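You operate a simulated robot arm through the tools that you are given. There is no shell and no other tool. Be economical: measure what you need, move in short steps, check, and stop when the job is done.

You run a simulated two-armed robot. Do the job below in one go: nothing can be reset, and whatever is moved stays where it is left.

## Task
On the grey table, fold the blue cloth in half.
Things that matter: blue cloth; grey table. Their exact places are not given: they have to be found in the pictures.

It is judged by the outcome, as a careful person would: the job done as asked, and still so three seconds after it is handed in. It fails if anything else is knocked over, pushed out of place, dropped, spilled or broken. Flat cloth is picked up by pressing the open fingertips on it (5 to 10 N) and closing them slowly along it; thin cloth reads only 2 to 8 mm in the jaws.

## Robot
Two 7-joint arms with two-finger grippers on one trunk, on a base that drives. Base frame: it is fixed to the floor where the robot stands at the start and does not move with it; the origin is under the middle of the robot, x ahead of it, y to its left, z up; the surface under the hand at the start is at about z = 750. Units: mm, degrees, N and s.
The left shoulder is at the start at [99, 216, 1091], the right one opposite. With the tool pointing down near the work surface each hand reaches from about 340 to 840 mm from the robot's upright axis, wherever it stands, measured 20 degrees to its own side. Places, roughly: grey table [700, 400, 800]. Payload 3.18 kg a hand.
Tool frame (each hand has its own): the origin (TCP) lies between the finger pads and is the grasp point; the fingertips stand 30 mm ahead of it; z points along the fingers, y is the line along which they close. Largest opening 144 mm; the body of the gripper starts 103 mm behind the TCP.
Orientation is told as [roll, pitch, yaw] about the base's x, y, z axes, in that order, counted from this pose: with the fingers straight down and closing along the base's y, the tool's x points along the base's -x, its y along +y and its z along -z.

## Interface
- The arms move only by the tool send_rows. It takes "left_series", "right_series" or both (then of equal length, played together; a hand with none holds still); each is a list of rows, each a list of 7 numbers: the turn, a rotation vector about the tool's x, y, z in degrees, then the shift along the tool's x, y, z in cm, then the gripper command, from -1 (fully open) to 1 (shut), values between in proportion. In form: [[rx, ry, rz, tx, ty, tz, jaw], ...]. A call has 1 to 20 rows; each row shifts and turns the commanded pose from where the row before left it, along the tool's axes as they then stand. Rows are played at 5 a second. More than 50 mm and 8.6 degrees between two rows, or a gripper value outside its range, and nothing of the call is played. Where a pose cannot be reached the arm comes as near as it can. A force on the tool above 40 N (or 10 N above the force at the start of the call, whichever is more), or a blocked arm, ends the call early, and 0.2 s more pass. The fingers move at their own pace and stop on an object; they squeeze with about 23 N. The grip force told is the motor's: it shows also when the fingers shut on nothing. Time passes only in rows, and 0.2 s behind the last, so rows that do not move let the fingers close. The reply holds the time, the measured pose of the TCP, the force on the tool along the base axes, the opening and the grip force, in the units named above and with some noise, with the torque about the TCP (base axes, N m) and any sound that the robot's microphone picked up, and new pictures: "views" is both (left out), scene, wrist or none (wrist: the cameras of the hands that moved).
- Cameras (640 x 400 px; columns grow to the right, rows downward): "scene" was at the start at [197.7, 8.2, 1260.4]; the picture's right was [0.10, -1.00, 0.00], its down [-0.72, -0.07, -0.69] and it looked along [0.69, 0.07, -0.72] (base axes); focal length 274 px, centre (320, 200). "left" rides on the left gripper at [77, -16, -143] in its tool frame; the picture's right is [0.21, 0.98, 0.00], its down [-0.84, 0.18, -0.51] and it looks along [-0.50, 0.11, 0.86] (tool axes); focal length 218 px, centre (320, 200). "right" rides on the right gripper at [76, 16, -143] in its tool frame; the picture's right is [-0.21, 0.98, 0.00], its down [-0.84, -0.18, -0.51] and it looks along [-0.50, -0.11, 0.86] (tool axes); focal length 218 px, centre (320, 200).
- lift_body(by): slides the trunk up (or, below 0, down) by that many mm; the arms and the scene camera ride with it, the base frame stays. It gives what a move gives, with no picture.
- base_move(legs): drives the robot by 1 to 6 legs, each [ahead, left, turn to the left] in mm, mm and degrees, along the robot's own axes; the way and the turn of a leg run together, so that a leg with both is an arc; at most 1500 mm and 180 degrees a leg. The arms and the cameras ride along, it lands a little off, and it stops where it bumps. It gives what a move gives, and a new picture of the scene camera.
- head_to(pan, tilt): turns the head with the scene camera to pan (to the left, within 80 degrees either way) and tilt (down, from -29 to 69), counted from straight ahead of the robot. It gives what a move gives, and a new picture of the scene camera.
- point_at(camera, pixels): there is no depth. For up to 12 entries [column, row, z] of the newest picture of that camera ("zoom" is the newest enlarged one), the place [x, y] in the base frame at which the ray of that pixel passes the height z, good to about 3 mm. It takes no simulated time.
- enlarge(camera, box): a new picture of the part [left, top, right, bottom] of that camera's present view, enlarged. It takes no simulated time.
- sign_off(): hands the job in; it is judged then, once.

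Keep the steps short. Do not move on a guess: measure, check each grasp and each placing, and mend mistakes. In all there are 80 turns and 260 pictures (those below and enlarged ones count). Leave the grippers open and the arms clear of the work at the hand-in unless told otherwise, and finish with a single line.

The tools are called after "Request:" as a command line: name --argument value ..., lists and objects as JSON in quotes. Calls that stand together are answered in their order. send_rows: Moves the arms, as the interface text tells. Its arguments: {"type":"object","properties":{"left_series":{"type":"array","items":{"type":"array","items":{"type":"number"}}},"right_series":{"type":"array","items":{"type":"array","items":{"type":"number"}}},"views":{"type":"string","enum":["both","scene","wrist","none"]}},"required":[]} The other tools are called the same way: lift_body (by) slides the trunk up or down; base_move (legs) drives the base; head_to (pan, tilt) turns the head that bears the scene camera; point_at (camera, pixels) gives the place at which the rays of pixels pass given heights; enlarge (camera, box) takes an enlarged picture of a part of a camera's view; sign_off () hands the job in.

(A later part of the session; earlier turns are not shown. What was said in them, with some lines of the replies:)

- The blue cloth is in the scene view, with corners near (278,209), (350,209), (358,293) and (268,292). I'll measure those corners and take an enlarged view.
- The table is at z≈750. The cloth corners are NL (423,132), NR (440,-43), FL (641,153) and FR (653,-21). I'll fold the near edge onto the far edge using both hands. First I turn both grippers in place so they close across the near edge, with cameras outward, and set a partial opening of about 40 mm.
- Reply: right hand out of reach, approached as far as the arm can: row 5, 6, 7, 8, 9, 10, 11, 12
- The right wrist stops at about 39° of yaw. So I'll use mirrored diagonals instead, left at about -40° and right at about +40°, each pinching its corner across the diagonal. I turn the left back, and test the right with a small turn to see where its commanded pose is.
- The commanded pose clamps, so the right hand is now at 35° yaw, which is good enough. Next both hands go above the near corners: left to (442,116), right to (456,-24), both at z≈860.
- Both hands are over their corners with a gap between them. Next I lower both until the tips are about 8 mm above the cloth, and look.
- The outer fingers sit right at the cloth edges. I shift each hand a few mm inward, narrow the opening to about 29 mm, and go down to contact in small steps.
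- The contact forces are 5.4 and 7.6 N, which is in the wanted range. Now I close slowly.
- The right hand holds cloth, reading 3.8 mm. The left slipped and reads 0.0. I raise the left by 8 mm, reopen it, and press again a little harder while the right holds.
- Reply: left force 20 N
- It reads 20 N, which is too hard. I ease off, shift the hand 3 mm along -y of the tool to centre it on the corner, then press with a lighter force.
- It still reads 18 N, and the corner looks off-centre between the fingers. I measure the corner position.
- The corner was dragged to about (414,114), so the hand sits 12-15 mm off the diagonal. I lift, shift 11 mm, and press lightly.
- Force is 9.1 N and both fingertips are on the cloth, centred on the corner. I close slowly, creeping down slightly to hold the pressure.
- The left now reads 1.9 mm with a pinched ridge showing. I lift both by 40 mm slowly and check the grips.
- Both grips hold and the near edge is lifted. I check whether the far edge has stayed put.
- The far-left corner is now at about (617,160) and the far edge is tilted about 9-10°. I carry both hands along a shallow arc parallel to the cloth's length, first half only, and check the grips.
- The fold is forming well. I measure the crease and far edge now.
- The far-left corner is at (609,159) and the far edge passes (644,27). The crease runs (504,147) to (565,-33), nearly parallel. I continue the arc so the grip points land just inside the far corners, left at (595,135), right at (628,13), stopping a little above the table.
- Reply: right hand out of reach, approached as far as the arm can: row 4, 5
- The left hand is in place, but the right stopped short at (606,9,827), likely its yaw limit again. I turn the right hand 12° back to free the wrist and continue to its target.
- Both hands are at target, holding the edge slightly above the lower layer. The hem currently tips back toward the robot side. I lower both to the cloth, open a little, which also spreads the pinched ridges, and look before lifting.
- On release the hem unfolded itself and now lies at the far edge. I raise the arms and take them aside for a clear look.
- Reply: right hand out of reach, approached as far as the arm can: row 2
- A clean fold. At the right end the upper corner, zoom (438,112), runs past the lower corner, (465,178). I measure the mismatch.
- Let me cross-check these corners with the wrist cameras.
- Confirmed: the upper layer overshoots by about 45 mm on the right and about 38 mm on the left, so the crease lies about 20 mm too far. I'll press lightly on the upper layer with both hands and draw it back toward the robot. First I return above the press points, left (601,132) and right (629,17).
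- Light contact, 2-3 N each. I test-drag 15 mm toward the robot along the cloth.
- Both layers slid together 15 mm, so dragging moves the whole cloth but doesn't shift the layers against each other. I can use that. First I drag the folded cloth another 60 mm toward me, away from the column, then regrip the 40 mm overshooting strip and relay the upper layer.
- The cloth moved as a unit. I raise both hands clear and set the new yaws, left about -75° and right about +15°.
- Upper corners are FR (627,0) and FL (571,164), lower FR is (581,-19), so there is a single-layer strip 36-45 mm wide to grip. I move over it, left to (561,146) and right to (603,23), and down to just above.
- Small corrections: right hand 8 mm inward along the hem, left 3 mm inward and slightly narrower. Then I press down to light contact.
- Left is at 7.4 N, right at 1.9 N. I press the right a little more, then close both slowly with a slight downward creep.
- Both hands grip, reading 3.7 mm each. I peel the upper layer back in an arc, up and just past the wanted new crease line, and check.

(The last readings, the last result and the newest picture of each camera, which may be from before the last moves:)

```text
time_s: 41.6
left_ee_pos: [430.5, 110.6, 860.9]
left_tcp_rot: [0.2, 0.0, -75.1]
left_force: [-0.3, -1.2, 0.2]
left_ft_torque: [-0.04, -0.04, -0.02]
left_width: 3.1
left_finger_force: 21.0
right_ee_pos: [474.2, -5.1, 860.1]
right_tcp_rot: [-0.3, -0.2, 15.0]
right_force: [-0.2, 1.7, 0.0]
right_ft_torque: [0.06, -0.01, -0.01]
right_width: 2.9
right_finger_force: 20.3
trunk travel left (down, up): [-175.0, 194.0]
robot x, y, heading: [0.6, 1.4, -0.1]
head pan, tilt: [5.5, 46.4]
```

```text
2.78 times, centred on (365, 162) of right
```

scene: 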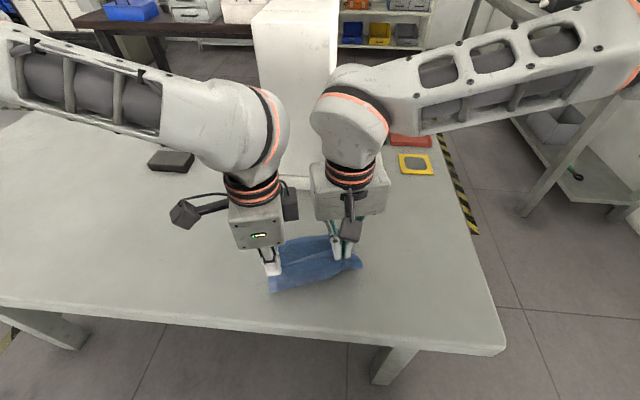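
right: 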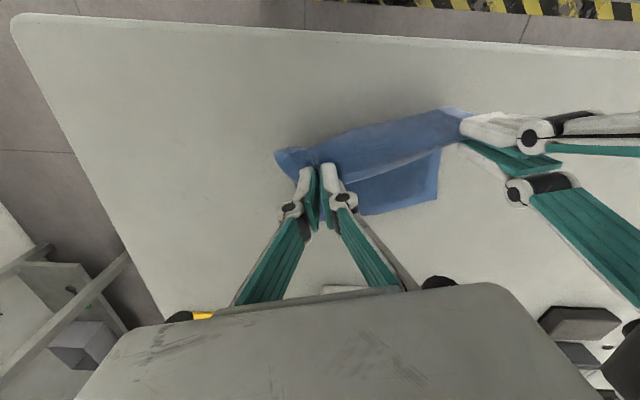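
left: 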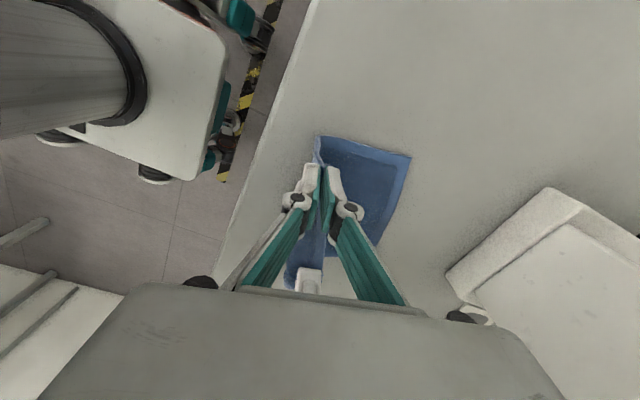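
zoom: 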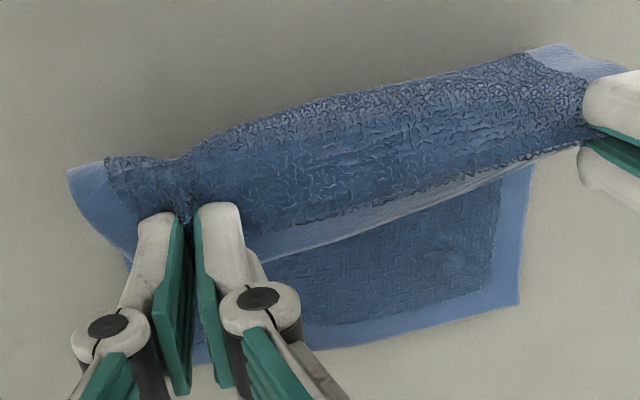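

The upper layer stands up and the crease has moved toward me. The lower far edge runs FL (534,153) to FR ≈(583,-15). Now I lay the upper hem on it, with grip targets left (520,133) and right (553.5,14).

Request:
send_rows --left_series '[[0, 0, 0, 0, 1.2, 0, 1], [0, 0, 0, 0, 1.4, 0.3, 1], [0, 0, 0, 0, 1.4, 0.7, 1], [0, 0, 0, 0, 1.4, 1.1, 1], [0, 0, 0, 0, 1.3, 1.4, 1], [0, 0, 0, 0, 1.1, 1.5, 1], [0, 0, 0, -0.1, 0.8, 1.3, 1], [0, 0, 0, -0.05, 0.6, 0.8, 1]]' --right_series '[[0, 0, 0, -1.06, 0, 0, 1], [0, 0, 0, -1.24, 0, 0.3, 1], [0, 0, 0, -1.24, 0, 0.7, 1], [0, 0, 0, -1.24, 0, 1.1, 1], [0, 0, 0, -1.15, 0, 1.4, 1], [0, 0, 0, -0.97, 0, 1.5, 1], [0, 0, 0, -0.71, -0.1, 1.3, 1], [0, 0, 0, -0.53, -0.1, 0.8, 1]]'

Request:
enlarge --camera "right" --box '[220, 60, 540, 260]'

Request:
enlarge --camera "left" --box '[180, 80, 420, 240]'

```text
time_s: 43.4
left_ee_pos: [519.7, 131.9, 790.0]
left_tcp_rot: [0.0, 0.0, -75.1]
left_force: [-0.2, -1.1, -0.7]
left_ft_torque: [0.0, 0.05, 0.0]
left_width: 4.5
left_finger_force: 26.1
right_ee_pos: [553.7, 15.5, 788.9]
right_tcp_rot: [-0.3, 0.1, 14.9]
right_force: [0.5, 1.5, 0.9]
right_ft_torque: [0.08, 0.01, -0.02]
right_width: 3.6
right_finger_force: 21.8
trunk travel left (down, up): [-175.0, 194.0]
robot x, y, heading: [-0.6, -0.1, -0.1]
head pan, tilt: [5.5, 46.4]
```

scene: 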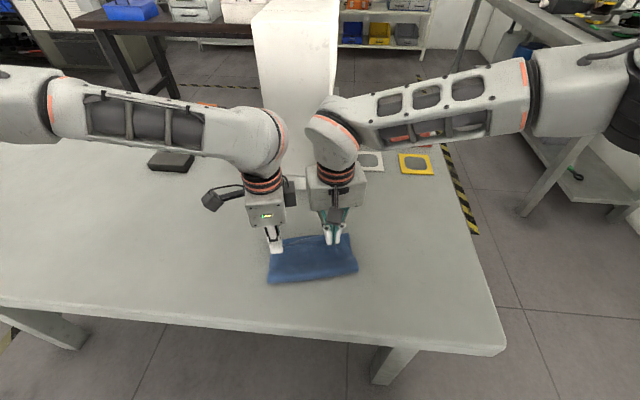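
right: 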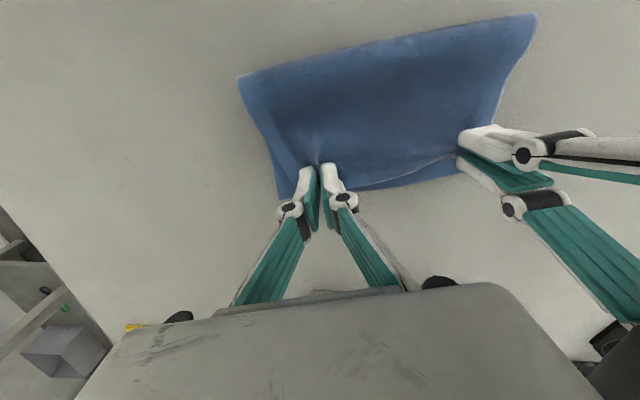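
left: 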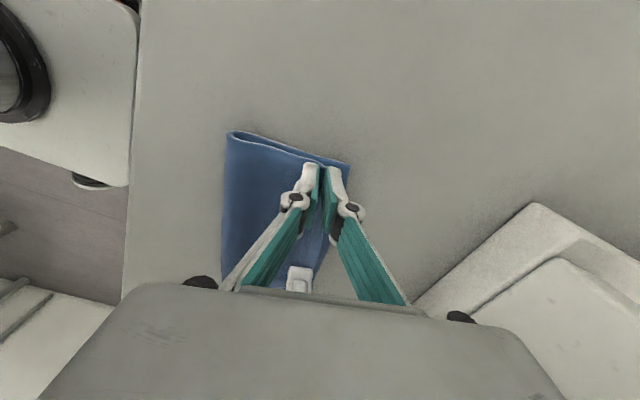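

```text
2.00 times, centred on (380, 160) of right
```

zoom: 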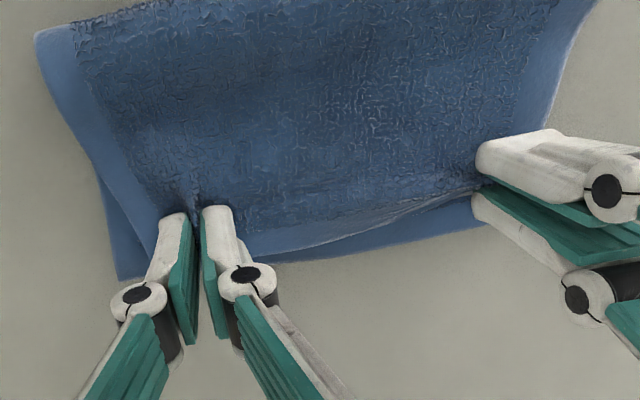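

```text
2.50 times, centred on (300, 160) of left
```

zoom: 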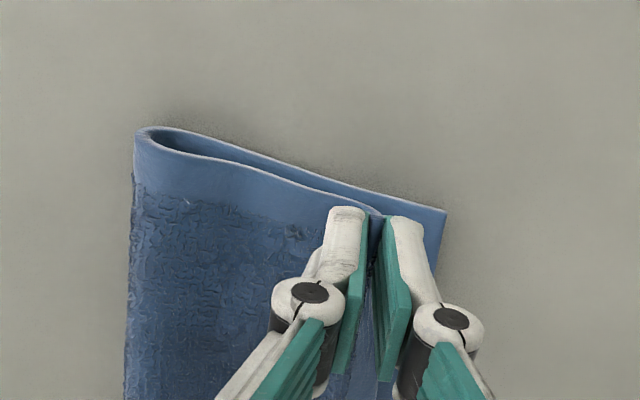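

It lines up well with the lower layer. I lower 5 mm, open slowly, and lift off.

Request:
send_rows --left_series '[[0, 0, 0, 0, 0, 0.4, 1], [0, 0, 0, 0, 0, 0, 0.92], [0, 0, 0, 0, 0, 0, 0.84], [0, 0, 0, 0, 0, 0, 0.76], [0, 0, 0, 0, 0, -0.3, 0.7], [0, 0, 0, 0, 0, -1, 0.65], [0, 0, 0, 0, 0, -2, 0.6], [0, 0, 0, 0, 0, -3, 0.6], [0, 0, 0, 0, 0, -4, 0.6]]' --right_series '[[0, 0, 0, 0, 0, 0.3, 1], [0, 0, 0, 0, 0, 0, 0.92], [0, 0, 0, 0, 0, 0, 0.84], [0, 0, 0, 0, 0, 0, 0.76], [0, 0, 0, 0, 0, -0.3, 0.7], [0, 0, 0, 0, 0, -1, 0.65], [0, 0, 0, 0, 0, -2, 0.6], [0, 0, 0, 0, 0, -3, 0.6], [0, 0, 0, 0, 0, -4, 0.6]]'

Request:
enlarge --camera "right" --box '[220, 60, 540, 260]'

Request:
enlarge --camera "left" --box '[180, 80, 420, 240]'

Request:
enlarge --camera "scene" --box '[250, 210, 378, 300]'

```text
time_s: 45.4
left_ee_pos: [519.6, 132.5, 891.7]
left_tcp_rot: [0.1, -0.1, -75.1]
left_force: [-0.1, 0.9, -0.2]
left_ft_torque: [0.0, -0.01, 0.01]
left_width: 28.8
left_finger_force: 0.1
right_ee_pos: [551.8, 13.7, 889.8]
right_tcp_rot: [-0.2, -0.2, 14.9]
right_force: [0.4, 0.2, -0.1]
right_ft_torque: [-0.03, -0.04, -0.01]
right_width: 28.6
right_finger_force: 0.0
trunk travel left (down, up): [-175.0, 194.0]
robot x, y, heading: [-0.1, -3.0, 0.2]
head pan, tilt: [5.5, 46.4]
```

scene: 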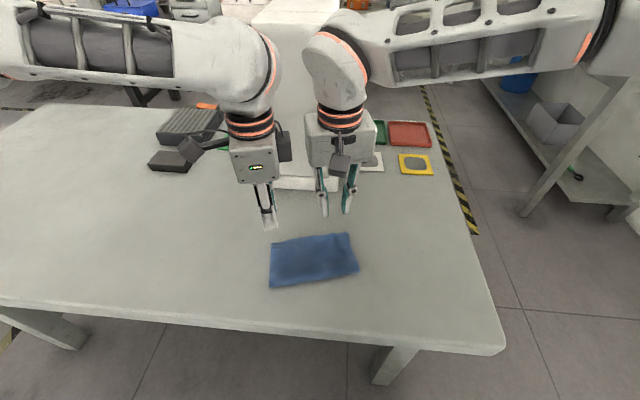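
right: 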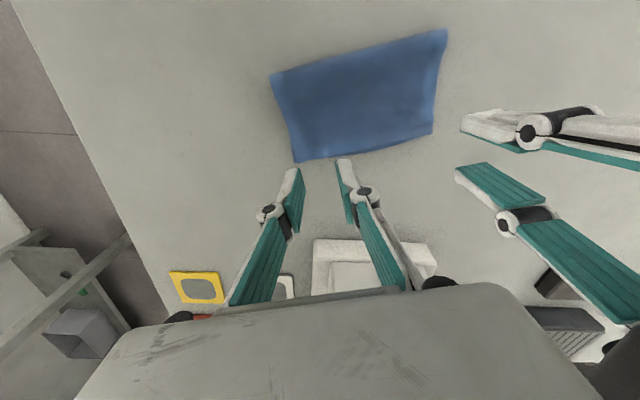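
left: 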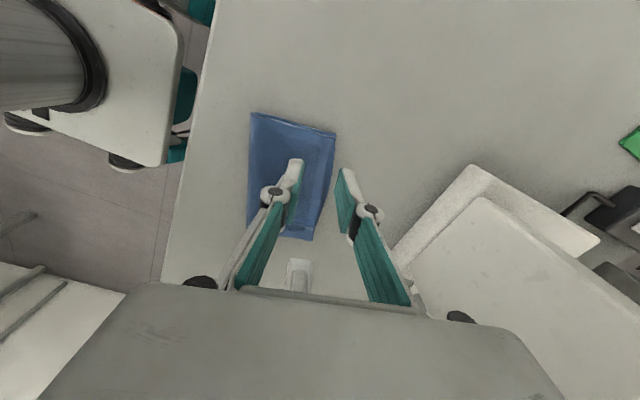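

```text
2.00 times, centred on (380, 160) of right
```

zoom: 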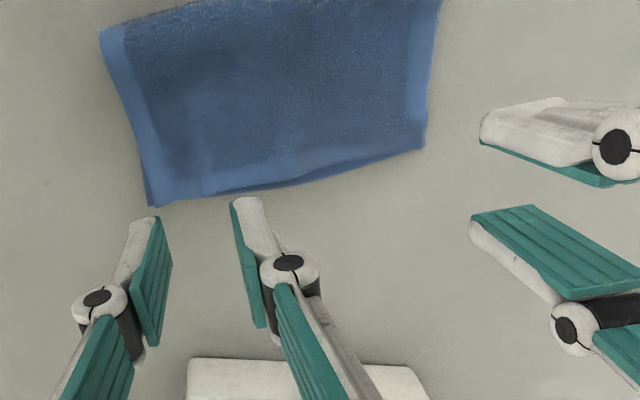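

```text
2.50 times, centred on (300, 160) of left
```

zoom: 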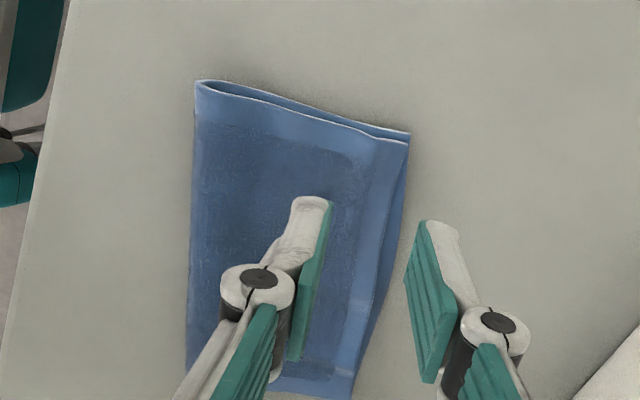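

```text
4.44 times, centred on (314, 255) of scene
```

zoom: 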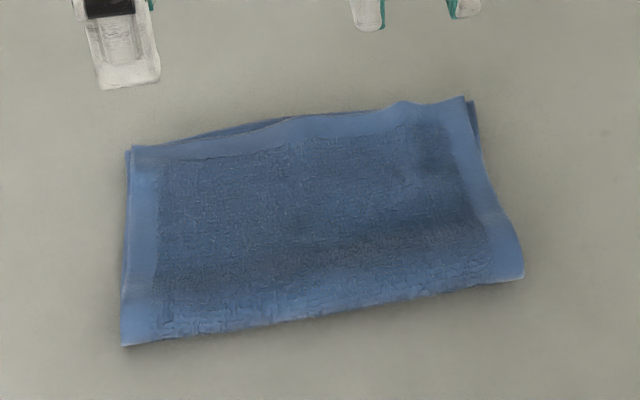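

The edges and corners now match within a few millimetres. I take the arms up and aside with grippers open, then do a final check.

Request:
send_rows --left_series '[[0, 0, 0, 0, 0, -2.5, 0.4], [0, 0, 0, 3.4, 0, -1, 0], [0, 0, 0, 3.4, 0, 0, -0.4], [0, 0, 0, 3.4, 0, 0, -0.8], [0, 0, 0, 3.4, 0, 0, -0.8], [0, 0, 0, 3.4, 0, 0, -0.8], [0, 0, 0, 0, 0, 0, -0.8], [0, 0, 0, 0, 0, 0, -0.8]]' --right_series '[[0, 0, 0, 0, 0, -2.5, 0.4], [0, 0, 0, 1.2, -4, -1, 0.4], [0, 0, 0, 1.2, -4, 0, 0], [0, 0, 0, 1.2, -4, 0, -0.4], [0, 0, 0, 1.2, -4, 0, -0.8], [0, 0, 0, 1.2, -4, 0, -0.8], [0, 0, 0, 0, 0, 0, -0.8], [0, 0, 0, 0, 0, 0, -0.8]]' --views "scene"

Request:
enlarge --camera "scene" --box '[250, 210, 378, 300]'

```text
time_s: 47.2
left_ee_pos: [478.5, 297.4, 924.1]
left_tcp_rot: [0.0, -0.1, -75.2]
left_force: [0.4, -0.4, -0.3]
left_ft_torque: [0.01, 0.01, 0.01]
left_width: 129.7
left_finger_force: 0.0
right_ee_pos: [546.7, -195.9, 927.3]
right_tcp_rot: [-0.3, 0.0, 14.9]
right_force: [0.8, -0.6, -0.1]
right_ft_torque: [0.02, 0.01, -0.01]
right_width: 129.8
right_finger_force: 0.0
trunk travel left (down, up): [-175.0, 194.0]
robot x, y, heading: [-0.0, -2.0, -0.1]
head pan, tilt: [5.5, 46.4]
```

scene: 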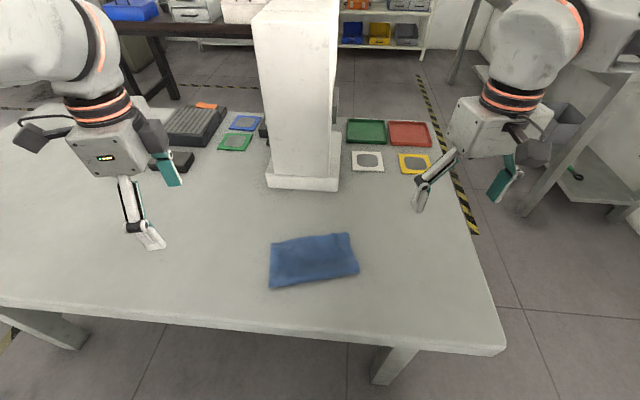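

```text
4.44 times, centred on (314, 255) of scene
```

zoom: 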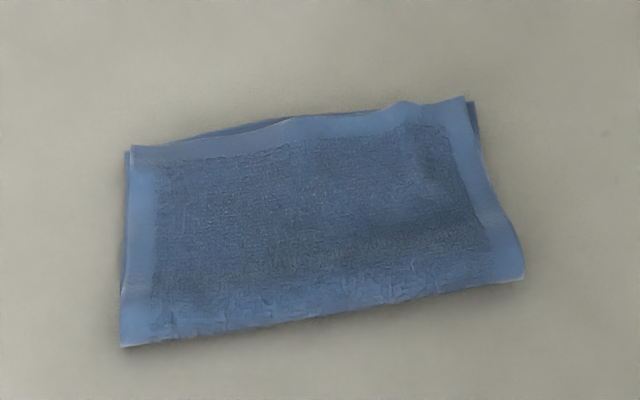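

The cloth lies folded in half with the edges matched. Everything else is where it was, and the arms are clear with grippers open. I hand it in.

Request:
sign_off

```text
The job is handed in.
```

The blue cloth is folded in half on the grey table, with its edges matching to within a few millimetres, and nothing else was disturbed.
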